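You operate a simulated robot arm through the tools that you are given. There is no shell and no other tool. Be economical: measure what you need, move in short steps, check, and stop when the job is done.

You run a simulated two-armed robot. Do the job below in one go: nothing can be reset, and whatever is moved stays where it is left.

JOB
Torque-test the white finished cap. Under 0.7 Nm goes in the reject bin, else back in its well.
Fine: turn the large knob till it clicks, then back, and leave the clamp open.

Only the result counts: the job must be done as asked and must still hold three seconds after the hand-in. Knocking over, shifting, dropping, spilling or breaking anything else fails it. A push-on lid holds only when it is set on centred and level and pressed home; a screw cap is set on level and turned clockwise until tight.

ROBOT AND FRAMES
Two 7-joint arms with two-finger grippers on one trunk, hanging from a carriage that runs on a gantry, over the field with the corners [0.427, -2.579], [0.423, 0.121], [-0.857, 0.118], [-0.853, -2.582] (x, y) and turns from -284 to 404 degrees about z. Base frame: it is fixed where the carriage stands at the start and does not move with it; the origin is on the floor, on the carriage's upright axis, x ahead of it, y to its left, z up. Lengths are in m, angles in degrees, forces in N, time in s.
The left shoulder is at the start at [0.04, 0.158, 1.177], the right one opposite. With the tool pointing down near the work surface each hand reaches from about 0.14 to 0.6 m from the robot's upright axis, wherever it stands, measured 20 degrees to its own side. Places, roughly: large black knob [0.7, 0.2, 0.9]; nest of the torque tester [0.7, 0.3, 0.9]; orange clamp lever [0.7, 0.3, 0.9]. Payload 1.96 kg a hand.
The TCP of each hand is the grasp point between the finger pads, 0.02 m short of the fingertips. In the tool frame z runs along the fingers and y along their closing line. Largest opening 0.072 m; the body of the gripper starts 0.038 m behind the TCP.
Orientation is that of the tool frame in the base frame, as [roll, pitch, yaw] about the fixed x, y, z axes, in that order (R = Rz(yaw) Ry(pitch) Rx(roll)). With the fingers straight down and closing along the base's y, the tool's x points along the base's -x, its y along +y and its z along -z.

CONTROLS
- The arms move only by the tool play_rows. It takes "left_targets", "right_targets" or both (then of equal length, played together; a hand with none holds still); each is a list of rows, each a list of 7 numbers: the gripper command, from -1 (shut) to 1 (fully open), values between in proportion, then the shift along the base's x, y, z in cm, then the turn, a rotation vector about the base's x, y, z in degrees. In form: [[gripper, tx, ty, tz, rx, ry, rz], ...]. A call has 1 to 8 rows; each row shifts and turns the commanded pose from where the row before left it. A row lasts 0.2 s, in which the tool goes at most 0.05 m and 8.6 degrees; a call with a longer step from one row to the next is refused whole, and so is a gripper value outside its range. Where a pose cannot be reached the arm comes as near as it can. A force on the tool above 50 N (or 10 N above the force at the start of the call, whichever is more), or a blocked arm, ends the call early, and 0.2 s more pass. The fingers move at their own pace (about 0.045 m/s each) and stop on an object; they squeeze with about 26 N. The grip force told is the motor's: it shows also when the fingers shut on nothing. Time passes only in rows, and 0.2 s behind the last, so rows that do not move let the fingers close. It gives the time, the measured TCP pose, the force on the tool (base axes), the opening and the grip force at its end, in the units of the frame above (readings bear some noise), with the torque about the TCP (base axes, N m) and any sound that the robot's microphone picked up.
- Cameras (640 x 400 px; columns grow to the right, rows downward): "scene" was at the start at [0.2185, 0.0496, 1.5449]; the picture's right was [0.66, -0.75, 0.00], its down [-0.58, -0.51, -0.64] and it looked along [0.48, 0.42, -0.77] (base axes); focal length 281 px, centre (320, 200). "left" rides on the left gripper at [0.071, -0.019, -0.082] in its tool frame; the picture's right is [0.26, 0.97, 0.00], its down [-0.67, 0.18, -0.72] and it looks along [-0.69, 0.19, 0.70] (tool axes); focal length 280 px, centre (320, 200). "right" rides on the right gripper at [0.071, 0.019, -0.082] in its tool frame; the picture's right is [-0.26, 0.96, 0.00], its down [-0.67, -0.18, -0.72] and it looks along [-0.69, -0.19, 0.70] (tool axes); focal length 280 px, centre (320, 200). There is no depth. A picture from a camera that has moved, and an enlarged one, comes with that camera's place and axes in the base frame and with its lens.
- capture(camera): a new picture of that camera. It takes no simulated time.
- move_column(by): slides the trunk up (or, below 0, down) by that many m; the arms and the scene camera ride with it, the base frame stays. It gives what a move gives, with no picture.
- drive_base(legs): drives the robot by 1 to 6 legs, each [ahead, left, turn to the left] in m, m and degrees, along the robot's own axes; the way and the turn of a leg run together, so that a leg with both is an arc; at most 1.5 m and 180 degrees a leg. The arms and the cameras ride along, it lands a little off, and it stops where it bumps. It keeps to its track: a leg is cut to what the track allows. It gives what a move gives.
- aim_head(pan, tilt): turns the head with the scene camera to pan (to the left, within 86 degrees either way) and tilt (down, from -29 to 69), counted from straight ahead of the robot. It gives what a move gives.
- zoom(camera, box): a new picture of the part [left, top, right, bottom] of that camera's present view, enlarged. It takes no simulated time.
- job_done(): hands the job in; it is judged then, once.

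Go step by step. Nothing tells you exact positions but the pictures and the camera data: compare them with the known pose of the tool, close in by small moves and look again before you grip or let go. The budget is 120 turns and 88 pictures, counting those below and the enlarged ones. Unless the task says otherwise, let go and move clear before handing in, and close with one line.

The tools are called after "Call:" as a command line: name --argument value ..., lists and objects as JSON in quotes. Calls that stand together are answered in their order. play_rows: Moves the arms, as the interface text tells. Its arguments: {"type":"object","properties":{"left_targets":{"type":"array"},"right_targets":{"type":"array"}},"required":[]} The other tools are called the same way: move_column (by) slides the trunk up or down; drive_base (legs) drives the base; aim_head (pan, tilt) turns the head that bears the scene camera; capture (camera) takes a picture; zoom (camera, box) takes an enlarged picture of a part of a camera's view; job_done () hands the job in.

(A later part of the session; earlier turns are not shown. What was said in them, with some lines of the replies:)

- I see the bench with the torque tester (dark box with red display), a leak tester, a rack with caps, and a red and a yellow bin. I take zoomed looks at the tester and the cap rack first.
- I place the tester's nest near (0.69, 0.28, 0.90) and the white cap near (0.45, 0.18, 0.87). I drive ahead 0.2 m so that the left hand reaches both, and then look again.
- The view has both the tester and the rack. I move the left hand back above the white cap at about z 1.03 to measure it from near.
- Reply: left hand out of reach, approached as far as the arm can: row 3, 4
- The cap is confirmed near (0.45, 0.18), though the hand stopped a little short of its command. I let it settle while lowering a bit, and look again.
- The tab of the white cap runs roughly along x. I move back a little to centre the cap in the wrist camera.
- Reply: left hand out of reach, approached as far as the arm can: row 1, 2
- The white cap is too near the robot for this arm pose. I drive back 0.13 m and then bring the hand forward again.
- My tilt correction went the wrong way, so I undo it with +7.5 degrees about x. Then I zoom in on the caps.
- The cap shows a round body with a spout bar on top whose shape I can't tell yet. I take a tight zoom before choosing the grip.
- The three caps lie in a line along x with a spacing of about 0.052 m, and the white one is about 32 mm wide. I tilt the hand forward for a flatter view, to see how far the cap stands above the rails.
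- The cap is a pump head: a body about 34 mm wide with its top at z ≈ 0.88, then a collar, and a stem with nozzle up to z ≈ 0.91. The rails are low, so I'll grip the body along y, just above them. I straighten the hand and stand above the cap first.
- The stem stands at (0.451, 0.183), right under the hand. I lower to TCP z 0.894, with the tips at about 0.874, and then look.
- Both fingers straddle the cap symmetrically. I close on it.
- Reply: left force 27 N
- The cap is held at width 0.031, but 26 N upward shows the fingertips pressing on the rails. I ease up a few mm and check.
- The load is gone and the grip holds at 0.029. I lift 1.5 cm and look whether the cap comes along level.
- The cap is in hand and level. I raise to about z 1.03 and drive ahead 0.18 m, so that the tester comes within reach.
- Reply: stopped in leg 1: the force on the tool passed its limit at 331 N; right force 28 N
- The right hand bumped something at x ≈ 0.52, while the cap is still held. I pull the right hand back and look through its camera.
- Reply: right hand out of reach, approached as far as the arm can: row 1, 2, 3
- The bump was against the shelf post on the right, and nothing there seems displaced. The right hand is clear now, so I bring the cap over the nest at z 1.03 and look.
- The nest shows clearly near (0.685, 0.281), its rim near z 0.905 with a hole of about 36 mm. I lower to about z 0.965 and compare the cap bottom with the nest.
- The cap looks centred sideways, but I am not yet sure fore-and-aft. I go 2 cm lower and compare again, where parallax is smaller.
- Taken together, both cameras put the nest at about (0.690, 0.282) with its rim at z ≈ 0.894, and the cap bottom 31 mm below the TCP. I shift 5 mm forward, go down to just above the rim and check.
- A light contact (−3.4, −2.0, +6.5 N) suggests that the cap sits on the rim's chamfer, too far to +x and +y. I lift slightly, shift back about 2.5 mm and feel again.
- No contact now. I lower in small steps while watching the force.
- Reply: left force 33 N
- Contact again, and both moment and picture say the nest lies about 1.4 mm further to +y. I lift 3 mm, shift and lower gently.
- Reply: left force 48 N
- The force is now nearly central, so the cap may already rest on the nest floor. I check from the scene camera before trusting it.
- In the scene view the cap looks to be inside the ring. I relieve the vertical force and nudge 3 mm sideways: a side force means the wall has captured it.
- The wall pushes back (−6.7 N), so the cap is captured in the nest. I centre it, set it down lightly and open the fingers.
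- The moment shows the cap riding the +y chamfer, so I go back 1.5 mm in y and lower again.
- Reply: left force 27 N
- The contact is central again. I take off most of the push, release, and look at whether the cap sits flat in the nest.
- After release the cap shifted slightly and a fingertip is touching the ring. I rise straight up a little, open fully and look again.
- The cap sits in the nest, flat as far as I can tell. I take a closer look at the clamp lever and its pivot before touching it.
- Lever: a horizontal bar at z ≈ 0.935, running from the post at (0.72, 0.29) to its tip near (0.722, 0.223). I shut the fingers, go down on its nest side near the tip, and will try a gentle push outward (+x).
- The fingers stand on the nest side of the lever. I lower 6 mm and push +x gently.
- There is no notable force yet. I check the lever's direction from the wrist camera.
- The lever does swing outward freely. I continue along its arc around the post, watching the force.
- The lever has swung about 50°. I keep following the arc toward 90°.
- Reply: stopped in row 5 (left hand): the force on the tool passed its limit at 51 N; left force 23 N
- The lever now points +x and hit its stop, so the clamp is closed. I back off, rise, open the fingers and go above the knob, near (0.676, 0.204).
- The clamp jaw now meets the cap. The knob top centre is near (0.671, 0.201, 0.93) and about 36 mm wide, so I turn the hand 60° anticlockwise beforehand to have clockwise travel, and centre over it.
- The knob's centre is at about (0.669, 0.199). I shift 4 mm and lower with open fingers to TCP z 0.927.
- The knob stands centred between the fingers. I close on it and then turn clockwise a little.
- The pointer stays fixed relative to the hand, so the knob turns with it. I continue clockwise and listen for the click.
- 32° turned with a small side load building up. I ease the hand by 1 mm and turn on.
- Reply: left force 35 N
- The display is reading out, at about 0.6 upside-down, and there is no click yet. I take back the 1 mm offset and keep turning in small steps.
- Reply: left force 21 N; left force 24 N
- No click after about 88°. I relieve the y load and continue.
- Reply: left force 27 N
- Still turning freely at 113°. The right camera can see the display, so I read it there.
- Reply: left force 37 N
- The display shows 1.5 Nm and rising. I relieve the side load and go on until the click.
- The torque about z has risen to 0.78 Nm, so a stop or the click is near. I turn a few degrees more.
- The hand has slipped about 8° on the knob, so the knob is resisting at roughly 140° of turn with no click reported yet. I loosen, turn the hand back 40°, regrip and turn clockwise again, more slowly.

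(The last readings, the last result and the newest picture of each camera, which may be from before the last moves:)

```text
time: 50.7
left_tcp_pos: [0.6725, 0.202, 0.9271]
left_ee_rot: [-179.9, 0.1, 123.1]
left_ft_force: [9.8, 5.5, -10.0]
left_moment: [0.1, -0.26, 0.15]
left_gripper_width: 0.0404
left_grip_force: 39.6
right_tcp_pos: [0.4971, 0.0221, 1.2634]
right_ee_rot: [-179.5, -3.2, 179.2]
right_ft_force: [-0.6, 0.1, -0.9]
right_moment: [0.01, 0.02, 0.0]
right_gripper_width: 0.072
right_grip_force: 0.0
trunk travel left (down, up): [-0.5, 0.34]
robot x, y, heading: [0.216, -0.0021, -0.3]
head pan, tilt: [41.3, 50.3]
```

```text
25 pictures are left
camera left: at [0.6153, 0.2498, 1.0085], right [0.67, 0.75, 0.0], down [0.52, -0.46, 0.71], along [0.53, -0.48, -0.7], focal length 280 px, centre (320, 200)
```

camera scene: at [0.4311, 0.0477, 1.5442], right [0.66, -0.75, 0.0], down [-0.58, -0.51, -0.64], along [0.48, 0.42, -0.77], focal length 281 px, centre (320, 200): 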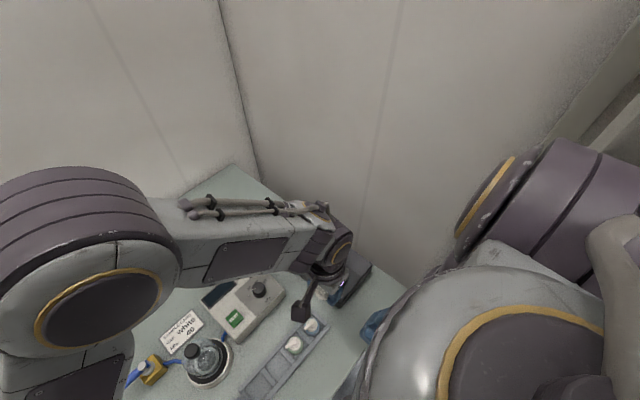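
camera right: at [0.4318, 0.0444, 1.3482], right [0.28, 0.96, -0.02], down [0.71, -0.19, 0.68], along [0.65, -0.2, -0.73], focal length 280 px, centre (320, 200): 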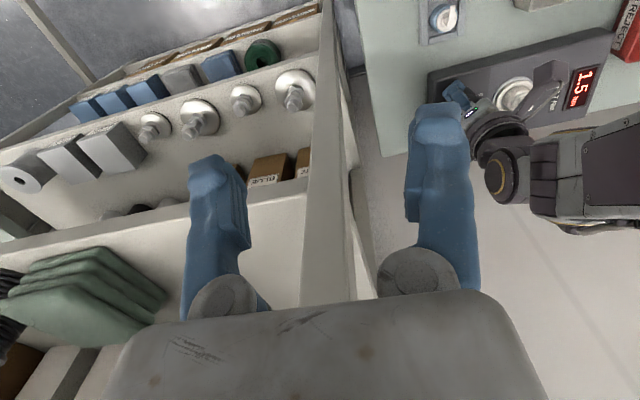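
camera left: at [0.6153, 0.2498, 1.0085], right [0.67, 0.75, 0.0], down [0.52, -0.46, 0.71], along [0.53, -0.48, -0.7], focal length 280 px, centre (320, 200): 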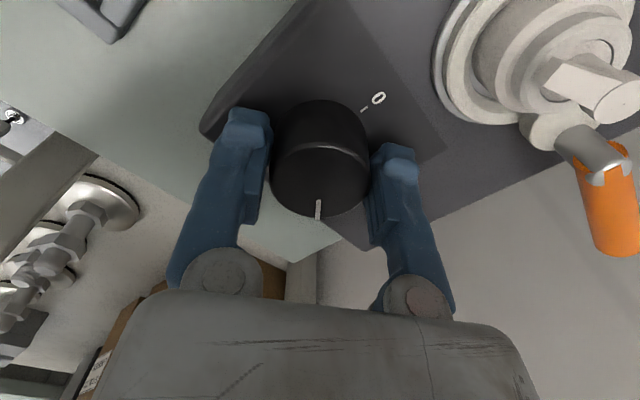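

The knob has stayed at about 129° from zero. I turn clockwise again from this fresh grip.

Call:
play_rows --left_targets '[[-1, 0.1, 0.05, -0.05, 0, 0, -3], [-1, 0, 0, 0, 0, 0, -3], [-1, 0, 0, 0, 0, 0, -3], [-1, 0, 0, 0, 0, 0, 0]]'

Call:
capture --camera "left"

Call:
zoom --camera "right" --box '[420, 30, 640, 150]'

```text
time: 51.7
left_tcp_pos: [0.6715, 0.2008, 0.9271]
left_ee_rot: [-179.9, 0.0, 114.0]
left_ft_force: [1.9, 2.7, 6.1]
left_moment: [-0.12, -0.07, 0.7]
left_gripper_width: 0.0412
left_grip_force: 40.1
right_tcp_pos: [0.4979, 0.0223, 1.2638]
right_ee_rot: [-179.4, -3.2, 179.1]
right_ft_force: [-0.5, 0.1, -0.7]
right_moment: [-0.01, -0.02, 0.01]
right_gripper_width: 0.072
right_grip_force: 0.1
trunk travel left (down, up): [-0.5, 0.34]
robot x, y, heading: [0.2146, -0.0028, -0.3]
head pan, tilt: [41.3, 50.3]
```

```text
24 pictures are left
camera left: at [0.624, 0.2578, 1.0084], right [0.78, 0.63, 0.0], down [0.44, -0.54, 0.71], along [0.45, -0.56, -0.7], focal length 280 px, centre (320, 200)
```

left: 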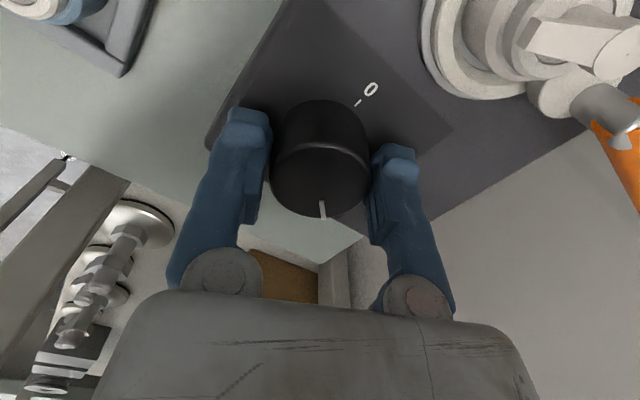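

```text
2.91 times, centred on (530, 90) of right
camera zoom: at [0.4319, 0.0422, 1.3483], right [0.28, 0.96, -0.02], down [0.71, -0.19, 0.68], along [0.65, -0.2, -0.73], focal length 816 px, centre (-291, 520)
```

zoom: 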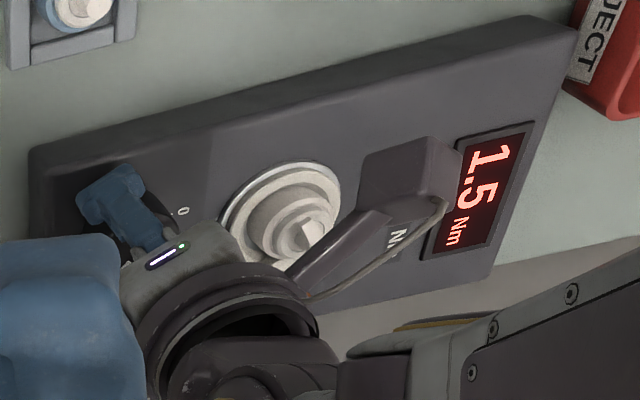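

It resists at once with 0.7 Nm and the hand slips: an end stop, display steady at 1.5. I turn back about 30° and see whether the reading is latched or follows the knob.

Call:
play_rows --left_targets '[[-1, 0, 0, 0, 0, 0, 8], [-1, 0, 0, 0, 0, 0, 8], [-1, 0, 0, 0, 0, 0, 8], [-1, 0, 0, 0, 0, 0, 8], [-1, 0, 0, 0, 0, 0, 8], [-1, 0, 0, 0, 0, 0, 0]]'

Call:
zoom --camera "right" --box '[420, 30, 640, 150]'

```text
time: 53.1
left_tcp_pos: [0.6729, 0.2012, 0.9276]
left_ee_rot: [-179.8, 0.1, 154.0]
left_ft_force: [-4.2, 1.1, 18.1]
left_moment: [0.04, 0.12, 0.0]
left_gripper_width: 0.041
left_grip_force: 40.5
right_tcp_pos: [0.4962, 0.0217, 1.2626]
right_ee_rot: [-179.5, -3.3, 179.1]
right_ft_force: [-0.1, -0.1, 0.0]
right_moment: [0.01, 0.0, -0.03]
right_gripper_width: 0.0718
right_grip_force: 0.0
trunk travel left (down, up): [-0.5, 0.34]
robot x, y, heading: [0.213, 0.0001, -0.6]
head pan, tilt: [41.3, 50.3]
```

```text
2.91 times, centred on (530, 90) of right
camera zoom: at [0.4317, 0.0421, 1.3483], right [0.28, 0.96, -0.02], down [0.71, -0.19, 0.68], along [0.65, -0.2, -0.73], focal length 816 px, centre (-291, 520)
```

zoom: 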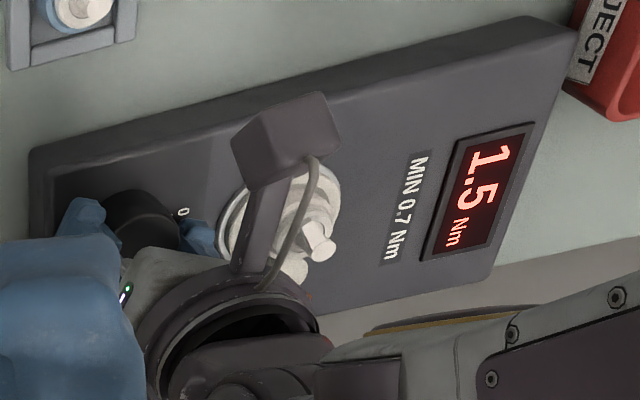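

The reading is latched at 1.5 Nm. I turn the knob back to zero and watch for any sound or change.

Call:
play_rows --left_targets '[[-1, 0, 0, -0.05, 0, 0, 8], [-1, 0, 0, 0, 0, 0, 8], [-1, 0, 0, 0, 0, 0, 8], [-1, 0, 0, 0, 0, 0, 8], [-1, 0, 0, 0, 0, 0, 8], [-1, 0, 0, 0, 0, 0, 8], [-1, 0, 0, 0, 0, 0, 8], [-1, 0, 0, 0, 0, 0, 0]]'

Call:
play_rows --left_targets '[[-1, 0, 0, 0, 0, 0, 7], [-1, 0, 0, 0, 0, 0, 7], [-1, 0, 0, 0, 0, 0, 7], [-1, 0, 0, 0, 0, 0, 0]]'

Call:
capture --camera "left"

```text
time: 54.9
left_tcp_pos: [0.6715, 0.2013, 0.9257]
left_ee_rot: [-179.8, 0.0, -149.9]
left_ft_force: [-7.7, -3.1, 33.7]
left_moment: [-0.05, 0.19, 0.0]
left_gripper_width: 0.0409
left_grip_force: 40.5
right_tcp_pos: [0.4975, 0.0216, 1.262]
right_ee_rot: [-179.4, -3.2, 179.1]
right_ft_force: [-1.0, -0.5, 0.1]
right_moment: [-0.04, 0.01, 0.01]
right_gripper_width: 0.0718
right_grip_force: 0.1
trunk travel left (down, up): [-0.5, 0.34]
robot x, y, heading: [0.2156, -0.0015, -0.3]
head pan, tilt: [41.3, 50.3]
```

```text
time: 55.9
left_tcp_pos: [0.6706, 0.2018, 0.9253]
left_ee_rot: [-179.8, -0.1, -129.0]
left_ft_force: [-4.8, -2.3, 23.9]
left_moment: [-0.07, 0.02, -0.01]
left_gripper_width: 0.0409
left_grip_force: 40.3
right_tcp_pos: [0.4966, 0.0214, 1.2623]
right_ee_rot: [-179.4, -3.1, 179.2]
right_ft_force: [-0.5, -0.2, 0.3]
right_moment: [0.02, 0.02, 0.02]
right_gripper_width: 0.0719
right_grip_force: 0.0
trunk travel left (down, up): [-0.5, 0.34]
robot x, y, heading: [0.2158, 0.0046, -0.4]
head pan, tilt: [41.3, 50.3]
```

```text
21 pictures are left
camera left: at [0.6406, 0.1336, 1.0074], right [-0.92, 0.4, 0.0], down [0.28, 0.64, 0.71], along [0.29, 0.65, -0.7], focal length 280 px, centre (320, 200)
```

left: 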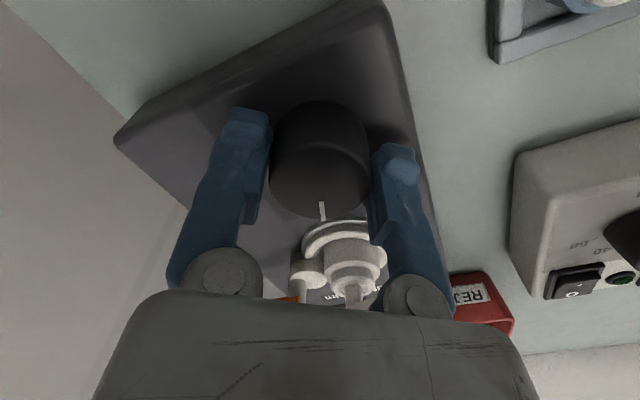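

The pointer is about 15–17° short of zero. I turn a bit more until the zero stop is felt.

Call:
play_rows --left_targets '[[-1, 0, 0, 0.05, 0, 0, 6], [-1, 0, 0, 0, 0, 0, 6], [-1, 0, 0, 0, 0, 0, 5], [-1, 0, 0, 0, 0, 0, 0]]'

Call:
zoom --camera "right" --box '[420, 30, 640, 150]'

```text
time: 56.9
left_tcp_pos: [0.671, 0.2007, 0.9255]
left_ee_rot: [-179.8, 0.1, -111.9]
left_ft_force: [2.1, 1.3, 2.7]
left_moment: [0.13, -0.04, 0.01]
left_gripper_width: 0.041
left_grip_force: 40.2
right_tcp_pos: [0.4979, 0.0211, 1.263]
right_ee_rot: [-179.4, -3.2, 179.1]
right_ft_force: [0.5, 0.0, -0.1]
right_moment: [-0.01, 0.01, -0.02]
right_gripper_width: 0.0721
right_grip_force: 0.0
trunk travel left (down, up): [-0.5, 0.34]
robot x, y, heading: [0.2151, -0.0009, -0.3]
head pan, tilt: [41.3, 50.3]
```

```text
2.91 times, centred on (530, 90) of right
camera zoom: at [0.4319, 0.0418, 1.348], right [0.28, 0.96, -0.02], down [0.71, -0.19, 0.68], along [0.65, -0.2, -0.73], focal length 816 px, centre (-291, 520)
```

zoom: 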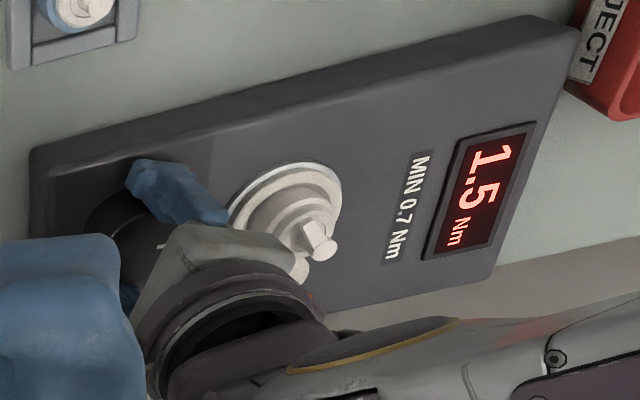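

The reading stays 1.5 Nm, but I never had a click reported. I turn clockwise once more from zero, in slow steps, to be sure that the test really trips.

Call:
play_rows --left_targets '[[-1, 0, 0, 0, 0, 0, -6], [-1, 0, 0, 0, 0, 0, -6], [-1, 0, 0, 0, 0, 0, -6], [-1, 0, 0, 0, 0, 0, -6], [-1, 0, 0, 0, 0, 0, -6], [-1, 0, 0, 0, 0, 0, -6], [-1, 0, 0, 0, 0, 0, -6], [-1, 0, 0, 0, 0, 0, 0]]'

Call:
zoom --camera "right" --box '[420, 30, 640, 150]'

```text
time: 58.7
left_tcp_pos: [0.6727, 0.2009, 0.9272]
left_ee_rot: [-179.8, -0.1, -154.0]
left_ft_force: [9.4, 3.9, -14.5]
left_moment: [-0.04, -0.02, -0.02]
left_gripper_width: 0.0408
left_grip_force: 40.3
right_tcp_pos: [0.4973, 0.0217, 1.2625]
right_ee_rot: [-179.4, -3.2, 179.2]
right_ft_force: [-0.3, 0.2, 0.5]
right_moment: [-0.01, -0.03, 0.0]
right_gripper_width: 0.072
right_grip_force: 0.0
trunk travel left (down, up): [-0.5, 0.34]
robot x, y, heading: [0.213, -0.0011, -0.2]
head pan, tilt: [41.3, 50.3]
```

```text
2.91 times, centred on (530, 90) of right
camera zoom: at [0.432, 0.0419, 1.3481], right [0.28, 0.96, -0.02], down [0.71, -0.19, 0.68], along [0.65, -0.2, -0.73], focal length 816 px, centre (-291, 520)
```

zoom: 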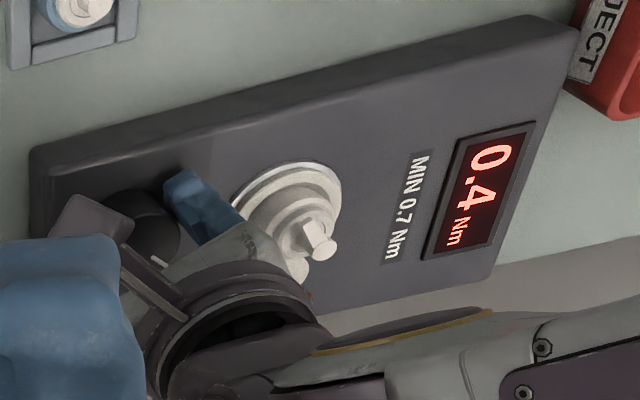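

The display went live again and shows 0.4 at about 42°. I go on in small steps, watching for the trip.

Call:
play_rows --left_targets '[[-1, 0, 0, -0.03, 0, 0, -6], [-1, 0, 0, 0, 0, 0, -6], [-1, 0, 0, 0, 0, 0, -6], [-1, 0, 0, 0, 0, 0, -6], [-1, 0, 0, 0, 0, 0, -6], [-1, 0, 0, 0, 0, 0, -6], [-1, 0, 0, 0, 0, 0, -6], [-1, 0, 0, 0, 0, 0, 0]]'

Call:
zoom --camera "right" --box '[420, 30, 640, 150]'

```text
time: 60.5
left_tcp_pos: [0.6705, 0.2017, 0.9263]
left_ee_rot: [-179.7, 0.0, 163.9]
left_ft_force: [0.7, 1.3, 2.2]
left_moment: [-0.08, -0.1, -0.01]
left_gripper_width: 0.0408
left_grip_force: 39.5
right_tcp_pos: [0.4967, 0.0217, 1.2632]
right_ee_rot: [-179.5, -3.1, 179.1]
right_ft_force: [-0.4, 0.0, -0.4]
right_moment: [0.01, 0.0, -0.01]
right_gripper_width: 0.0719
right_grip_force: 0.0
trunk travel left (down, up): [-0.5, 0.34]
robot x, y, heading: [0.2136, -0.0047, -0.4]
head pan, tilt: [41.3, 50.3]
```

```text
2.91 times, centred on (530, 90) of right
camera zoom: at [0.4317, 0.0419, 1.3482], right [0.28, 0.96, -0.02], down [0.71, -0.19, 0.68], along [0.65, -0.2, -0.73], focal length 816 px, centre (-291, 520)
```

zoom: 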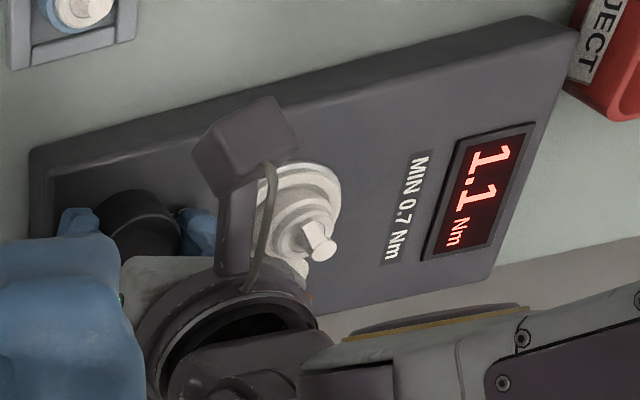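

Now 1.1 Nm at 84°. I take it slowly across the 1.5 point.

Call:
play_rows --left_targets '[[-1, 0, 0, 0, 0, 0, -4], [-1, 0, 0, 0, 0, 0, -4], [-1, 0, 0, 0, 0, 0, -4], [-1, 0, 0, 0, 0, 0, -4], [-1, 0, 0, 0, 0, 0, -4], [-1, 0, 0, 0, 0, 0, 0], [-1, 0, 0, 0, 0, 0, 0]]'

Call:
play_rows --left_targets '[[-1, 0, 0, 0, 0, 0, -4], [-1, 0, 0, 0, 0, 0, -4], [-1, 0, 0, 0, 0, 0, -4], [-1, 0, 0, 0, 0, 0, -4], [-1, 0, 0, 0, 0, 0, -4], [-1, 0, 0, 0, 0, 0, -4], [-1, 0, 0, 0, 0, 0, 0]]'

```text
time: 62.1
left_tcp_pos: [0.6721, 0.2001, 0.9265]
left_ee_rot: [-179.9, 0.0, 144.0]
left_ft_force: [1.3, 2.1, 5.6]
left_moment: [0.05, -0.02, -0.01]
left_gripper_width: 0.0412
left_grip_force: 40.0
right_tcp_pos: [0.498, 0.0223, 1.2635]
right_ee_rot: [-179.4, -3.3, 179.1]
right_ft_force: [-0.1, 0.4, 0.6]
right_moment: [0.02, 0.0, 0.03]
right_gripper_width: 0.0723
right_grip_force: 0.1
trunk travel left (down, up): [-0.5, 0.34]
robot x, y, heading: [0.2161, -0.0035, -0.4]
head pan, tilt: [41.3, 50.3]
```

```text
time: 63.7
left_tcp_pos: [0.6711, 0.201, 0.9271]
left_ee_rot: [-179.8, 0.0, 120.0]
left_ft_force: [7.7, 2.9, -11.1]
left_moment: [-0.01, -0.07, 0.02]
left_gripper_width: 0.0411
left_grip_force: 40.4
right_tcp_pos: [0.4969, 0.0216, 1.2622]
right_ee_rot: [-179.4, -3.2, 179.1]
right_ft_force: [-0.1, -0.3, 0.9]
right_moment: [0.0, 0.01, -0.01]
right_gripper_width: 0.072
right_grip_force: 0.1
trunk travel left (down, up): [-0.5, 0.34]
robot x, y, heading: [0.2115, -0.0007, -0.1]
head pan, tilt: [41.3, 50.3]
```

Still no click across the whole range, so a reading that merely saturates at 1.5 looks like an invalid test: the cap may not be properly seated or clamped. I turn the knob back to zero and then inspect cap and clamp.

Call:
play_rows --left_targets '[[-1, 0, 0, 0, 0, 0, 8], [-1, 0, 0, 0, 0, 0, 8], [-1, 0, 0, 0, 0, 0, 8], [-1, 0, 0, 0, 0, 0, 8], [-1, 0, 0, 0, 0, 0, 8], [-1, 0, 0, 0, 0, 0, 8], [-1, 0, 0, 0, 0, 0, 8], [-1, 0, 0, 0, 0, 0, 8]]'

Call:
play_rows --left_targets '[[-1, 0, 0, 0, 0, 0, 8], [-1, 0, 0, 0, 0, 0, 8], [-1, 0, 0, 0, 0, 0, 8], [-1, 0, 0, 0, 0, 0, 8], [-1, 0, 0, 0, 0, 0, 8], [-1, 0, 0, 0, 0, 0, 8], [-1, 0, 0, 0, 0, 0, 8], [-1, 0, 0, 0, 0, 0, 8]]'

Call:
play_rows --left_targets '[[0.2, 0, 0, 0, 0, 0, 0], [1, 0, 0, 0, 0, 0, 0], [1, 0, 0, 2, 0, 0, 0], [1, 0, 0, 3, 0, 0, 0], [1, 0, 0, 1, 0, 0, -8], [1, 0, 0, 0, 0, 0, -8], [1, 0, 0, 0, 0, 0, -8], [1, 0, 0, 0, 0, 0, -8]]'

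```text
time: 65.5
left_tcp_pos: [0.6724, 0.201, 0.9264]
left_ee_rot: [-179.8, 0.0, -175.8]
left_ft_force: [5.0, 3.3, -8.1]
left_moment: [0.12, -0.01, 0.04]
left_gripper_width: 0.0408
left_grip_force: 40.2
right_tcp_pos: [0.4967, 0.0225, 1.2637]
right_ee_rot: [-179.4, -3.3, 179.1]
right_ft_force: [0.3, 1.2, 0.4]
right_moment: [-0.02, -0.02, 0.0]
right_gripper_width: 0.0722
right_grip_force: 0.0
trunk travel left (down, up): [-0.5, 0.34]
robot x, y, heading: [0.2132, -0.0011, -0.5]
head pan, tilt: [41.3, 50.3]
```

```text
time: 67.3
left_tcp_pos: [0.6715, 0.2021, 0.9261]
left_ee_rot: [-179.8, 0.1, -111.8]
left_ft_force: [3.5, 2.7, -1.6]
left_moment: [0.1, -0.17, 0.0]
left_gripper_width: 0.0407
left_grip_force: 40.0
right_tcp_pos: [0.4978, 0.022, 1.263]
right_ee_rot: [-179.4, -3.2, 179.1]
right_ft_force: [0.1, 0.1, 0.5]
right_moment: [-0.01, 0.0, -0.02]
right_gripper_width: 0.0718
right_grip_force: 0.0
trunk travel left (down, up): [-0.5, 0.34]
robot x, y, heading: [0.2174, -0.0019, -0.1]
head pan, tilt: [41.3, 50.3]
```

```text
time: 69.1
left_tcp_pos: [0.6704, 0.2015, 0.9868]
left_ee_rot: [-179.8, 0.0, -144.1]
left_ft_force: [-0.7, -0.3, 0.6]
left_moment: [-0.01, 0.02, -0.03]
left_gripper_width: 0.0719
left_grip_force: 0.0
right_tcp_pos: [0.4966, 0.023, 1.262]
right_ee_rot: [-179.5, -3.2, 179.2]
right_ft_force: [-1.5, -0.4, 0.0]
right_moment: [0.01, -0.02, -0.04]
right_gripper_width: 0.0719
right_grip_force: 0.0
trunk travel left (down, up): [-0.5, 0.34]
robot x, y, heading: [0.219, -0.0011, -0.3]
head pan, tilt: [41.3, 50.3]
```

Call:
play_rows --left_targets '[[1, 0, 0, 0, 0, 0, -8], [1, 0, 1, 0, 0, 0, -8], [1, 0, 1, 0, 0, 0, -8], [1, 0, 1, 1, 0, 0, -8], [1, 0, 1, 1, 0, 0, -4], [1, 0, 0, 0, 0, 0, 0]]'

Call:
zoom --camera "left" --box '[260, 10, 460, 170]'

Call:
zoom --camera "scene" --box '[290, 215, 350, 275]'

```text
time: 70.5
left_tcp_pos: [0.6711, 0.2407, 1.0074]
left_ee_rot: [-179.8, 0.0, 179.9]
left_ft_force: [-0.1, 0.0, -0.3]
left_moment: [0.0, 0.0, -0.01]
left_gripper_width: 0.0719
left_grip_force: 0.1
right_tcp_pos: [0.4969, 0.0222, 1.2613]
right_ee_rot: [-179.4, -3.2, 179.1]
right_ft_force: [0.7, 0.1, 0.2]
right_moment: [-0.01, 0.0, 0.0]
right_gripper_width: 0.0717
right_grip_force: 0.2
trunk travel left (down, up): [-0.5, 0.34]
robot x, y, heading: [0.2135, -0.0003, -0.5]
head pan, tilt: [41.3, 50.3]
```

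```text
2.50 times, centred on (360, 90) of left
camera zoom: at [0.5984, 0.2211, 1.0876], right [-0.26, 0.97, 0.0], down [0.67, 0.18, 0.71], along [0.69, 0.18, -0.7], focal length 701 px, centre (220, 475)
```

zoom: 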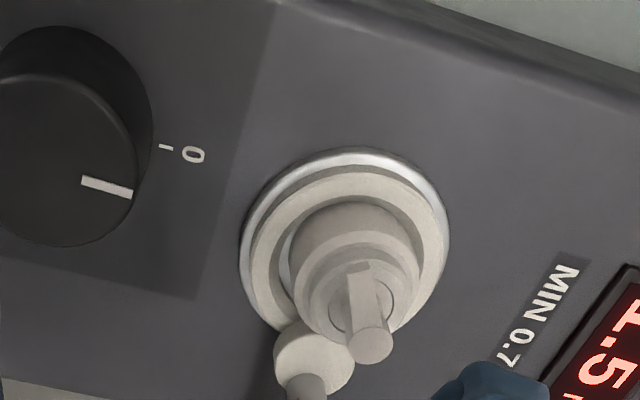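

```text
6.67 times, centred on (320, 245) of scene
camera zoom: at [0.4326, 0.0471, 1.5449], right [0.66, -0.76, 0.0], down [-0.58, -0.5, -0.64], along [0.48, 0.42, -0.77], focal length 1874 px, centre (320, -100)
```

zoom: 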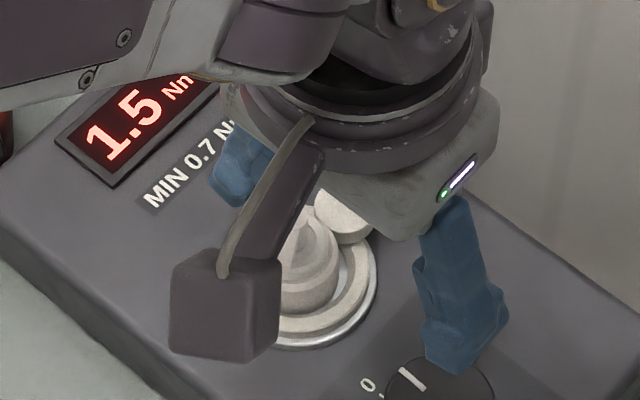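

The cap stands upright in the ring with the jaw against it. To be sure of the seat, I'll open the clamp, press the cap home and repeat the test. First I drive 5 cm left so the outer side of the lever is well within reach.

Call:
drive_base --legs '[[0.0, 0.05, 0]]'

```text
time: 71.4
left_tcp_pos: [0.6716, 0.2908, 1.0068]
left_ee_rot: [-180.0, 0.1, 180.0]
left_ft_force: [0.0, 0.6, 0.1]
left_moment: [-0.04, -0.03, -0.01]
left_gripper_width: 0.0719
left_grip_force: 0.0
right_tcp_pos: [0.497, 0.0711, 1.2627]
right_ee_rot: [-179.4, -3.3, 179.3]
right_ft_force: [-0.2, -0.5, -0.6]
right_moment: [0.0, 0.03, -0.03]
right_gripper_width: 0.0721
right_grip_force: 0.0
trunk travel left (down, up): [-0.5, 0.34]
robot x, y, heading: [0.2131, 0.0497, -0.2]
head pan, tilt: [41.3, 50.3]
```

With better reach now, I first test whether the lever can be closed any further, by pushing on its −y side again.

Call:
play_rows --left_targets '[[-1, 3.2, -1.6, 0, 0, 0, 0], [-1, 3.2, -1.6, 0, 0, 0, 0], [-1, 3.3, -1.3, 0, 0, 0, 0], [-1, 0, 0, -2.5, 0, 0, 0], [-1, 0, 0, -3.5, 0, 0, 0], [-1, 0, 0.5, 0, 0, 0, 0], [-1, 0, 0.5, 0, 0, 0, 0], [-1, 0, 0, 0, 0, 0, 0]]'

Call:
play_rows --left_targets '[[-1, 0, 0.3, 0, 0, 0, 0], [-1, 0, 0.3, 0, 0, 0, 0], [-1, 0, 0.2, 0, 0, 0, 0], [-1, 0, 0, 0, 0, 0, 0]]'

Call:
capture --camera "left"

```text
time: 73.2
left_tcp_pos: [0.7684, 0.2557, 0.9473]
left_ee_rot: [-179.8, 0.0, 180.0]
left_ft_force: [-1.0, -0.4, 0.7]
left_moment: [0.0, 0.02, 0.01]
left_gripper_width: 0.0001
left_grip_force: 25.7
right_tcp_pos: [0.4969, 0.0706, 1.263]
right_ee_rot: [-179.4, -3.2, 179.2]
right_ft_force: [-0.2, 0.7, 0.6]
right_moment: [-0.01, 0.01, 0.0]
right_gripper_width: 0.0719
right_grip_force: 0.0
trunk travel left (down, up): [-0.5, 0.34]
robot x, y, heading: [0.2125, 0.049, -0.4]
head pan, tilt: [41.3, 50.3]
```

```text
time: 74.2
left_tcp_pos: [0.7675, 0.2591, 0.946]
left_ee_rot: [-179.6, 0.0, 179.9]
left_ft_force: [-4.4, -17.0, 10.4]
left_moment: [-0.02, 0.05, 0.15]
left_gripper_width: 0.0002
left_grip_force: 25.8
right_tcp_pos: [0.4968, 0.0689, 1.2627]
right_ee_rot: [-179.3, -3.2, 179.1]
right_ft_force: [-0.2, -0.7, 0.5]
right_moment: [-0.02, -0.03, -0.07]
right_gripper_width: 0.0722
right_grip_force: 0.0
trunk travel left (down, up): [-0.5, 0.34]
robot x, y, heading: [0.2148, 0.047, -0.6]
head pan, tilt: [41.3, 50.3]
```

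```text
15 pictures are left
camera left: at [0.6959, 0.24, 1.0275], right [-0.26, 0.97, -0.01], down [0.67, 0.19, 0.71], along [0.69, 0.18, -0.7], focal length 280 px, centre (320, 200)
```

left: 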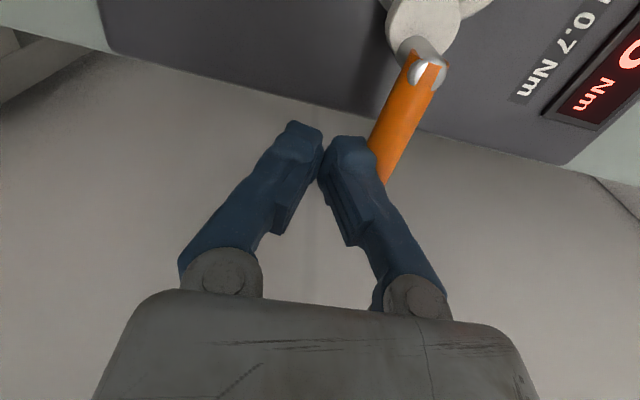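

The lever is firmly at its closed stop, so the clamp was properly shut. Now I go over to its +y side to open it.

Call:
play_rows --left_targets '[[-1, 0, -0.6, 0, 0, 0, 0], [-1, 0, 0, 4.5, 0, 0, 0], [-1, 0, 3, 0, 0, 0, 0], [-1, -0.1, 2.8, 0, 0, 0, 0], [-1, 0, 0, -2, 0, 0, 0], [-1, 0, 0, -2.5, 0, 0, 0], [-1, 0, 0, 0, 0, 0, 0]]'

Call:
play_rows --left_targets '[[-1, 0, -0.7, 0, 0, 0, 0], [-1, 0.2, -1.2, 0, 0, 0, 0], [-1, 0.1, -1.4, 0, 0, 0, 0], [-1, -0.4, -1.2, 0, 0, 0, 0], [-1, -0.6, -1.1, 0, 0, 0, 0], [-1, -0.9, -0.7, 0, 0, 0, 0], [-1, -0.9, -0.6, 0, 0, 0, 0], [-1, 0, 0, 0, 0, 0, 0]]'

Call:
capture --camera "left"

```text
time: 75.8
left_tcp_pos: [0.7665, 0.3153, 0.9469]
left_ee_rot: [-179.8, 0.1, -179.9]
left_ft_force: [0.5, 0.6, -0.4]
left_moment: [-0.01, -0.01, -0.02]
left_gripper_width: 0.0
left_grip_force: 26.7
right_tcp_pos: [0.4972, 0.0719, 1.2624]
right_ee_rot: [-179.6, -3.2, 179.1]
right_ft_force: [0.7, -0.6, 0.3]
right_moment: [-0.04, 0.01, 0.0]
right_gripper_width: 0.0717
right_grip_force: 0.1
trunk travel left (down, up): [-0.5, 0.34]
robot x, y, heading: [0.2159, 0.0496, -0.2]
head pan, tilt: [41.3, 50.3]
```

```text
time: 77.6
left_tcp_pos: [0.7418, 0.2471, 0.9464]
left_ee_rot: [-179.7, 0.0, -180.0]
left_ft_force: [1.3, 0.5, 0.0]
left_moment: [-0.01, -0.03, 0.0]
left_gripper_width: 0.0058
left_grip_force: 29.5
right_tcp_pos: [0.4972, 0.0722, 1.2628]
right_ee_rot: [-179.4, -3.2, 179.2]
right_ft_force: [-0.5, -0.8, -0.4]
right_moment: [0.0, -0.01, 0.0]
right_gripper_width: 0.0721
right_grip_force: 0.1
trunk travel left (down, up): [-0.5, 0.34]
robot x, y, heading: [0.2168, 0.0482, -0.3]
head pan, tilt: [41.3, 50.3]
```

```text
14 pictures are left
camera left: at [0.6696, 0.2269, 1.0277], right [-0.26, 0.96, 0.0], down [0.67, 0.19, 0.72], along [0.69, 0.19, -0.7], focal length 280 px, centre (320, 200)
```

left: 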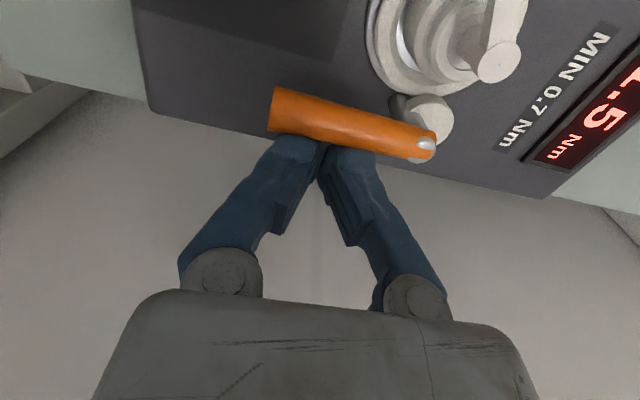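

The lever is back along −y, as at the start. I nudge it a touch more to its open stop, then leave it and go above the cap.

Call:
play_rows --left_targets '[[-1, -0.4, 0, 0, 0, 0, 0], [-1, 0, 0, 0, 0, 0, 0]]'

Call:
play_rows --left_targets '[[-1, 1.2, 0, 0, 0, 0, 0], [-1, 0, 0, 4, 0, 0, 0], [-1, -1, 1, 3, 0, 0, 0], [0, -3, 1.5, 0, 0, 0, 0], [1, -2.4, 1, 0, 0, 0, 0], [1, 0, 0, 0, 0, 0, 0]]'

Call:
capture --camera "left"

```text
time: 78.2
left_tcp_pos: [0.7412, 0.245, 0.9477]
left_ee_rot: [-179.8, 0.3, 180.0]
left_ft_force: [18.7, 0.4, -4.4]
left_moment: [0.02, -0.27, -0.03]
left_gripper_width: 0.006
left_grip_force: 29.7
right_tcp_pos: [0.4989, 0.072, 1.2626]
right_ee_rot: [-179.4, -3.1, 179.1]
right_ft_force: [0.8, 0.6, 0.6]
right_moment: [-0.01, -0.02, 0.02]
right_gripper_width: 0.0722
right_grip_force: 0.0
trunk travel left (down, up): [-0.5, 0.34]
robot x, y, heading: [0.2142, 0.0485, -0.4]
head pan, tilt: [41.3, 50.3]
```

```text
time: 79.6
left_tcp_pos: [0.6857, 0.2822, 1.0166]
left_ee_rot: [-179.7, 0.0, -180.0]
left_ft_force: [-0.5, -0.1, -0.3]
left_moment: [0.01, -0.02, -0.01]
left_gripper_width: 0.0683
left_grip_force: 0.1
right_tcp_pos: [0.4985, 0.0717, 1.2622]
right_ee_rot: [-179.4, -3.3, 179.1]
right_ft_force: [0.5, -0.9, 0.2]
right_moment: [0.02, 0.01, 0.02]
right_gripper_width: 0.072
right_grip_force: 0.0
trunk travel left (down, up): [-0.5, 0.34]
robot x, y, heading: [0.2122, 0.0466, -0.4]
head pan, tilt: [41.3, 50.3]
```

```text
13 pictures are left
camera left: at [0.6133, 0.2628, 1.0975], right [-0.26, 0.96, 0.0], down [0.67, 0.19, 0.71], along [0.69, 0.19, -0.7], focal length 280 px, centre (320, 200)
```

left: 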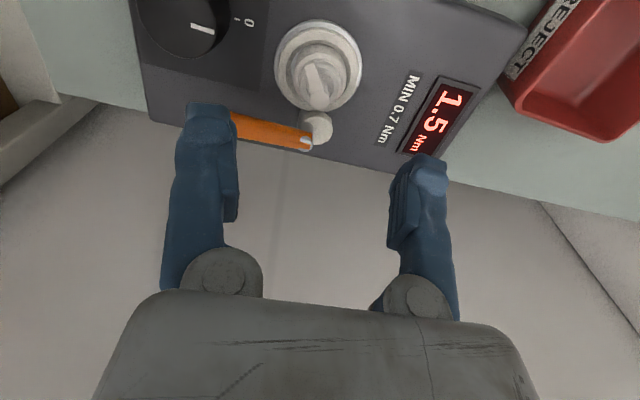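

The lever is at its open stop, the display holds 1.5, and the cap stem is right under the hand at (0.687, 0.282). I lower to grip the cap again.

Call:
play_rows --left_targets '[[1, 0.1, 0, -3, 0, 0, 0], [1, 0, 0, -3, 0, 0, 0], [1, 0, 0, -2.3, 0, 0, 0], [0.3, 0, 0, 0, 0, 0, 0], [-1, 0, 0, 0, 0, 0, 0], [-1, 0, 0, 0, 0, 0, 0], [-1, 0, 0, 0, 0, 0, 0]]'

Call:
play_rows --left_targets '[[-1, 0, 0, -0.15, 0, 0, 0], [-1, 0, 0, 0, 0, 0, 0]]'

Call:
capture --camera "left"

```text
time: 81.2
left_tcp_pos: [0.6868, 0.2819, 0.9338]
left_ee_rot: [-179.8, 0.0, -179.9]
left_ft_force: [0.6, 0.1, -0.4]
left_moment: [-0.04, 0.02, 0.02]
left_gripper_width: 0.0305
left_grip_force: 10.2
right_tcp_pos: [0.4973, 0.0704, 1.2628]
right_ee_rot: [-179.5, -3.1, 179.2]
right_ft_force: [-0.8, 0.1, -0.1]
right_moment: [0.02, -0.01, -0.02]
right_gripper_width: 0.072
right_grip_force: 0.1
trunk travel left (down, up): [-0.5, 0.34]
robot x, y, heading: [0.2154, 0.0471, -0.3]
head pan, tilt: [41.3, 50.3]
```

```text
time: 81.8
left_tcp_pos: [0.6876, 0.2824, 0.9317]
left_ee_rot: [-179.9, 0.1, 180.0]
left_ft_force: [-1.2, -0.1, 6.7]
left_moment: [0.02, 0.06, -0.01]
left_gripper_width: 0.0304
left_grip_force: 10.1
right_tcp_pos: [0.4981, 0.0718, 1.2639]
right_ee_rot: [-179.5, -3.1, 179.1]
right_ft_force: [-0.4, -0.2, 0.0]
right_moment: [-0.03, 0.0, 0.0]
right_gripper_width: 0.0717
right_grip_force: 0.0
trunk travel left (down, up): [-0.5, 0.34]
robot x, y, heading: [0.2154, 0.0507, -0.3]
head pan, tilt: [41.3, 50.3]
```

```text
12 pictures are left
camera left: at [0.6153, 0.2619, 1.0132], right [-0.26, 0.96, 0.0], down [0.67, 0.19, 0.72], along [0.69, 0.19, -0.7], focal length 280 px, centre (320, 200)
```

left: 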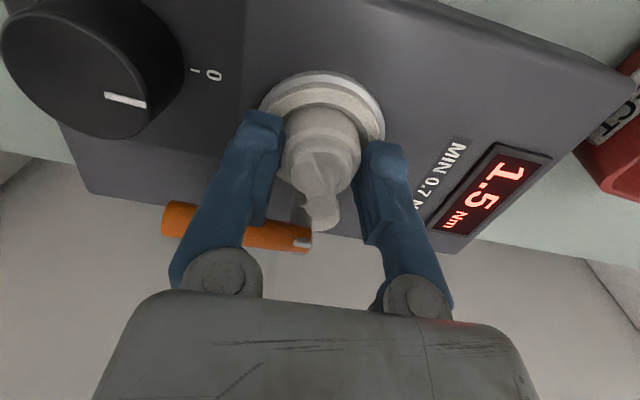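

Call:
zoom --camera "left" --box '[240, 60, 400, 180]'

```text
3.33 times, centred on (320, 120) of left
camera zoom: at [0.6153, 0.2619, 1.0132], right [-0.26, 0.96, 0.0], down [0.67, 0.19, 0.72], along [0.69, 0.19, -0.7], focal length 935 px, centre (320, 467)
```

zoom: 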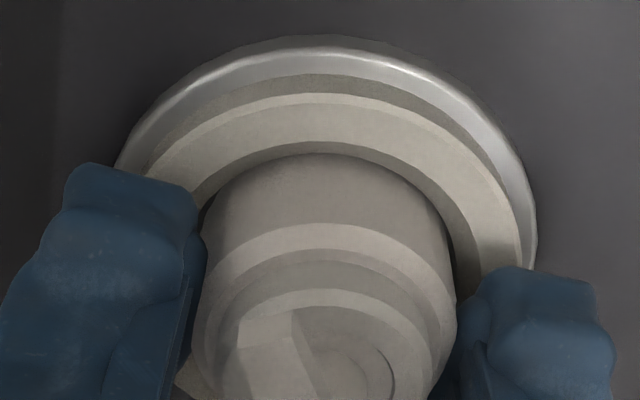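

The ring lip now hides the cap's lower edge, so the cap really was seated in the recess and the clamp was shut: the 1.5 Nm reading is valid and above 0.7. The cap goes back to its well, so I lift it carefully.

Call:
play_rows --left_targets '[[-1, 0, 0, 0.5, 0, 0, 0], [-1, 0, 0, 1, 0, 0, 0], [-1, 0, 0, 2, 0, 0, 0], [-1, 0, 0, 3, 0, 0, 0], [-1, 0, 0, 4, 0, 0, 0], [-1, 0, 0, 0, 0, 0, 0]]'

Call:
capture --camera "left"

```text
time: 83.2
left_tcp_pos: [0.6857, 0.2809, 1.0377]
left_ee_rot: [-179.8, 0.0, -180.0]
left_ft_force: [0.2, 0.3, 0.2]
left_moment: [0.01, 0.01, 0.03]
left_gripper_width: 0.0303
left_grip_force: 10.2
right_tcp_pos: [0.4973, 0.0713, 1.2633]
right_ee_rot: [-179.4, -3.1, 179.1]
right_ft_force: [-0.9, 0.0, -0.5]
right_moment: [0.05, -0.01, -0.04]
right_gripper_width: 0.0719
right_grip_force: 0.0
trunk travel left (down, up): [-0.5, 0.34]
robot x, y, heading: [0.215, 0.0487, -0.1]
head pan, tilt: [41.3, 50.3]
```

```text
10 pictures are left
camera left: at [0.6139, 0.262, 1.119], right [-0.26, 0.96, 0.0], down [0.67, 0.19, 0.71], along [0.69, 0.19, -0.7], focal length 280 px, centre (320, 200)
```

left: 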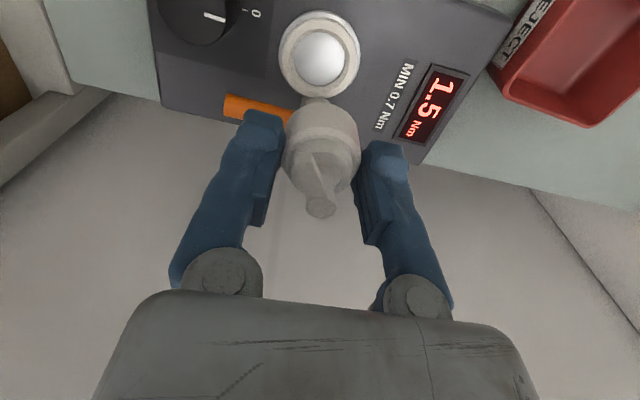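

The cap hangs level, about 4 mm lower in the fingers than before. I drive back toward the rack position.

Call:
drive_base --legs '[[-0.145, 0.0, 0], [0.0, -0.049, 0]]'

```text
time: 85.1
left_tcp_pos: [0.5412, 0.2326, 1.0369]
left_ee_rot: [-179.8, 0.1, -180.0]
left_ft_force: [0.0, 0.4, 0.5]
left_moment: [-0.03, -0.01, 0.0]
left_gripper_width: 0.0305
left_grip_force: 10.1
right_tcp_pos: [0.3535, 0.0235, 1.2621]
right_ee_rot: [-179.4, -3.2, 179.0]
right_ft_force: [0.0, 0.7, 0.0]
right_moment: [0.0, 0.0, 0.01]
right_gripper_width: 0.0722
right_grip_force: 0.1
trunk travel left (down, up): [-0.5, 0.34]
robot x, y, heading: [0.0694, -0.0004, -0.2]
head pan, tilt: [41.3, 50.3]
```

I bring the cap over its well at (0.451, 0.1835) and check before lowering.

Call:
play_rows --left_targets '[[-1, -3, -1.6, 0, 0, 0, 0], [-1, -3, -1.6, 0, 0, 0, 0], [-1, -3, -1.7, 0, 0, 0, 0], [-1, 0, 0, -3, 0, 0, 0], [-1, 0, 0, -3, 0, 0, 0], [-1, 0, 0, -2, 0, 0, 0], [-1, 0, 0, 0, 0, 0, 0]]'

Call:
zoom --camera "left" --box '[220, 40, 420, 240]'

```text
time: 86.7
left_tcp_pos: [0.4517, 0.1839, 0.9557]
left_ee_rot: [-179.8, 0.0, -180.0]
left_ft_force: [-0.3, -1.2, -0.3]
left_moment: [0.03, 0.0, 0.02]
left_gripper_width: 0.0303
left_grip_force: 9.9
right_tcp_pos: [0.3528, 0.0234, 1.2632]
right_ee_rot: [-179.4, -3.4, 179.2]
right_ft_force: [0.6, -0.1, -0.7]
right_moment: [0.01, 0.01, 0.0]
right_gripper_width: 0.0721
right_grip_force: 0.1
trunk travel left (down, up): [-0.5, 0.34]
robot x, y, heading: [0.0686, -0.0014, -0.1]
head pan, tilt: [41.3, 50.3]
```

```text
2.00 times, centred on (320, 140) of left
camera zoom: at [0.3791, 0.1649, 1.0388], right [-0.26, 0.97, 0.0], down [0.67, 0.19, 0.71], along [0.69, 0.19, -0.7], focal length 561 px, centre (320, 320)
```

zoom: 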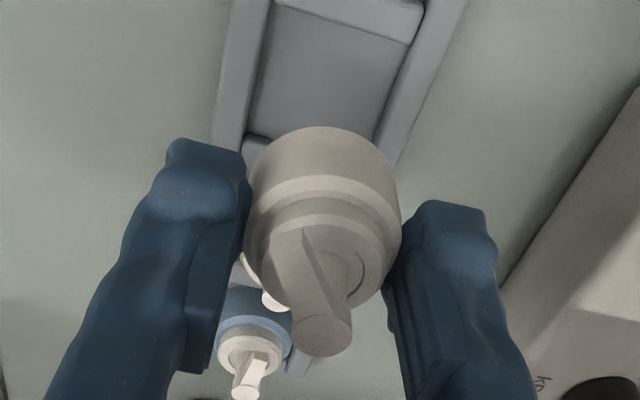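

The well lies between dividers at x ≈ 0.428 and 0.475 with its mid at y ≈ 0.185, right under the cap. I lower, slowly at the end.

Call:
play_rows --left_targets '[[-1, 0, 0.05, -2.5, 0, 0, 0], [-1, 0, 0, -1.8, 0, 0, 0], [-1, 0, 0, -0.7, 0, 0, 0], [-1, 0, 0, -0.4, 0, 0, 0], [-1, 0, 0, 0, 0, 0, 0]]'

Call:
zoom --camera "left" --box '[220, 40, 420, 240]'

```text
time: 87.9
left_tcp_pos: [0.4516, 0.1844, 0.9039]
left_ee_rot: [-179.8, 0.1, 180.0]
left_ft_force: [-0.3, -0.2, 0.1]
left_moment: [0.0, 0.02, -0.01]
left_gripper_width: 0.0306
left_grip_force: 10.3
right_tcp_pos: [0.3523, 0.0241, 1.2624]
right_ee_rot: [-179.4, -3.3, 179.1]
right_ft_force: [0.1, -0.1, 0.1]
right_moment: [-0.04, 0.0, -0.03]
right_gripper_width: 0.072
right_grip_force: 0.2
trunk travel left (down, up): [-0.5, 0.34]
robot x, y, heading: [0.0723, 0.0024, -0.4]
head pan, tilt: [41.3, 50.3]
```

```text
2.00 times, centred on (320, 140) of left
camera zoom: at [0.3796, 0.1654, 0.9845], right [-0.26, 0.96, 0.0], down [0.67, 0.19, 0.71], along [0.69, 0.19, -0.7], focal length 561 px, centre (320, 320)
```

zoom: 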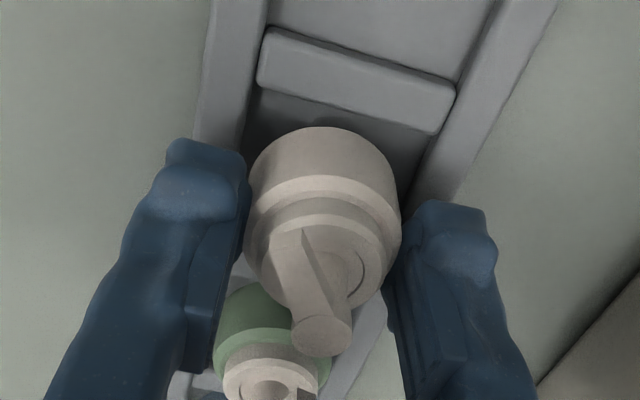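

Well placed between divider and rails. I lower the last millimetres until contact.

Call:
play_rows --left_targets '[[-1, 0, 0, -0.3, 0, 0, 0], [-1, 0, 0, -0.2, 0, 0, 0], [-1, 0, 0, 0, 0, 0, 0]]'

```text
time: 88.7
left_tcp_pos: [0.4526, 0.1849, 0.8983]
left_ee_rot: [-179.8, 0.1, 180.0]
left_ft_force: [1.0, 0.3, -0.4]
left_moment: [-0.02, -0.01, 0.0]
left_gripper_width: 0.0305
left_grip_force: 10.5
right_tcp_pos: [0.3523, 0.0237, 1.2616]
right_ee_rot: [-179.4, -3.2, 179.1]
right_ft_force: [-1.2, 0.2, 0.2]
right_moment: [-0.01, -0.01, 0.03]
right_gripper_width: 0.0719
right_grip_force: 0.1
trunk travel left (down, up): [-0.5, 0.34]
robot x, y, heading: [0.0693, -0.0009, -0.4]
head pan, tilt: [41.3, 50.3]
```

Call:
play_rows --left_targets '[[-1, 0, 0, -0.15, 0, 0, 0], [-1, 0, 0, -0.1, 0, 0, 0], [-1, 0, 0, 0, 0, 0, 0]]'

```text
time: 89.5
left_tcp_pos: [0.4522, 0.1837, 0.8964]
left_ee_rot: [-179.8, -0.1, 180.0]
left_ft_force: [-0.2, -0.8, 0.9]
left_moment: [0.04, 0.01, 0.02]
left_gripper_width: 0.0305
left_grip_force: 10.1
right_tcp_pos: [0.3523, 0.0239, 1.2627]
right_ee_rot: [-179.3, -3.2, 179.1]
right_ft_force: [-0.7, -0.1, 0.3]
right_moment: [-0.02, 0.01, 0.0]
right_gripper_width: 0.0721
right_grip_force: 0.1
trunk travel left (down, up): [-0.5, 0.34]
robot x, y, heading: [0.0694, 0.0007, -0.7]
head pan, tilt: [41.3, 50.3]
```

Call:
play_rows --left_targets '[[-1, 0, 0, -0.12, 0, 0, 0], [-1, 0, 0, 0, 0, 0, 0]]'

Call:
zoom --camera "left" --box '[220, 40, 420, 240]'

```text
time: 90.1
left_tcp_pos: [0.4516, 0.1832, 0.8942]
left_ee_rot: [-179.8, 0.0, 180.0]
left_ft_force: [0.3, -0.5, 0.1]
left_moment: [0.01, 0.01, 0.03]
left_gripper_width: 0.0303
left_grip_force: 10.2
right_tcp_pos: [0.353, 0.0236, 1.2631]
right_ee_rot: [-179.4, -3.2, 179.1]
right_ft_force: [0.0, -0.5, 0.1]
right_moment: [0.01, 0.02, 0.01]
right_gripper_width: 0.0722
right_grip_force: 0.1
trunk travel left (down, up): [-0.5, 0.34]
robot x, y, heading: [0.0666, 0.0025, -0.2]
head pan, tilt: [41.3, 50.3]
```

```text
2.00 times, centred on (320, 140) of left
camera zoom: at [0.3793, 0.1652, 0.9757], right [-0.26, 0.96, 0.0], down [0.67, 0.19, 0.71], along [0.69, 0.19, -0.7], focal length 561 px, centre (320, 320)
```

zoom: 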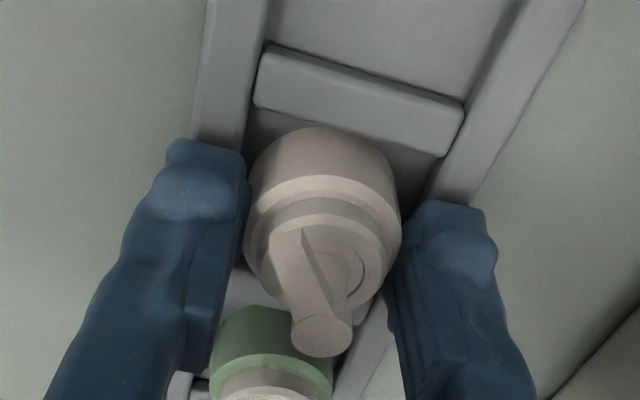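

The cap is inside its well within a millimetre or two of the floor. I lower one more millimetre and release.

Call:
play_rows --left_targets '[[-1, 0, 0, -0.1, 0, 0, 0], [-1, 0, 0, 0, 0, 0, 0], [-0.05, 0, 0, 0, 0, 0, 0], [0.1, 0, 0, 0, 0, 0, 0], [0.3, 0, 0, 0, 0, 0, 0], [0.5, 0, 0, 0.2, 0, 0, 0], [1, 0, 0, 0.3, 0, 0, 0], [1, 0, 0, 0, 0, 0, 0]]'

Call:
play_rows --left_targets '[[1, 0, 0, 1, 0, 0, 0], [1, 0, 0, 2, 0, 0, 0], [1, 0, 0, 3, 0, 0, 0], [1, 0, 0, 4, 0, 0, 0], [1, 0, 0, 0, 0, 0, 0]]'

Call:
capture --camera "left"

```text
time: 91.9
left_tcp_pos: [0.451, 0.1845, 0.8981]
left_ee_rot: [-179.8, 0.0, 179.9]
left_ft_force: [-0.1, 0.0, 0.4]
left_moment: [0.02, -0.01, 0.03]
left_gripper_width: 0.0722
left_grip_force: 0.1
right_tcp_pos: [0.3534, 0.0239, 1.2628]
right_ee_rot: [-179.4, -3.2, 179.1]
right_ft_force: [0.9, -0.2, -1.0]
right_moment: [0.01, 0.02, -0.01]
right_gripper_width: 0.0719
right_grip_force: 0.0
trunk travel left (down, up): [-0.5, 0.34]
robot x, y, heading: [0.0704, 0.0014, -0.4]
head pan, tilt: [41.3, 50.3]
```

```text
time: 93.1
left_tcp_pos: [0.4519, 0.1852, 0.9992]
left_ee_rot: [-179.8, 0.0, 179.9]
left_ft_force: [-0.3, 0.2, -1.1]
left_moment: [-0.02, -0.03, 0.02]
left_gripper_width: 0.0721
left_grip_force: 0.1
right_tcp_pos: [0.3518, 0.0233, 1.2628]
right_ee_rot: [-179.4, -3.1, 179.1]
right_ft_force: [-0.1, -0.6, -0.9]
right_moment: [0.01, 0.03, -0.02]
right_gripper_width: 0.0721
right_grip_force: 0.1
trunk travel left (down, up): [-0.5, 0.34]
robot x, y, heading: [0.0708, 0.0041, -0.3]
head pan, tilt: [41.3, 50.3]
```

```text
6 pictures are left
camera left: at [0.3795, 0.1653, 1.0799], right [-0.26, 0.96, 0.0], down [0.67, 0.19, 0.71], along [0.69, 0.19, -0.7], focal length 280 px, centre (320, 200)
```

left: 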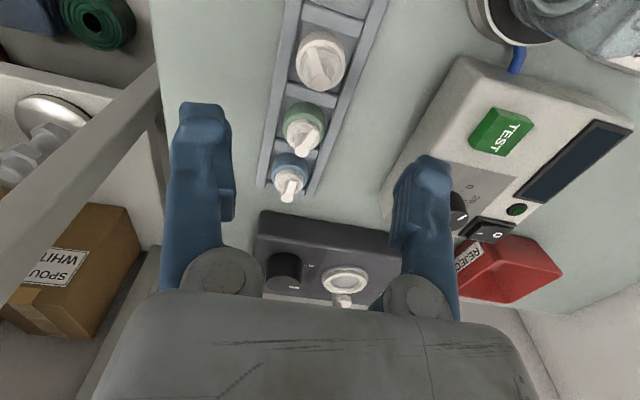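

The white cap stands upright in its own well, and the others are untouched. One last look at the tester's knob and lever.

Call:
zoom --camera "scene" --box '[290, 175, 410, 275]'

```text
4.00 times, centred on (350, 225) of scene
camera zoom: at [0.2884, 0.049, 1.5449], right [0.66, -0.76, 0.0], down [-0.58, -0.5, -0.64], along [0.48, 0.42, -0.77], focal length 1124 px, centre (200, 100)
```

zoom: 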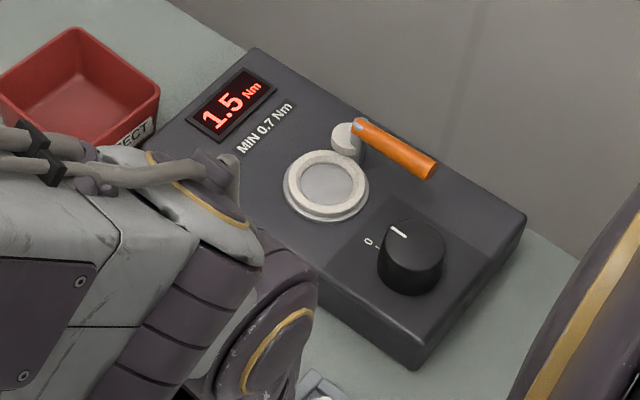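

The knob points to 0, the lever is open as at the start, the nest is empty and the cap is in its well. I hand in.

Call:
job_done

```text
The job is handed in.
```

The white cap read 1.5 Nm, above the 0.7 Nm limit, so I put it back in its well. The knob is back at zero and the clamp is open. I never heard the click: I turned the knob over its full range twice, and on the first run pressed it against its end stop. The right hand also bumped the shelf post once during a drive; nothing looked displaced.
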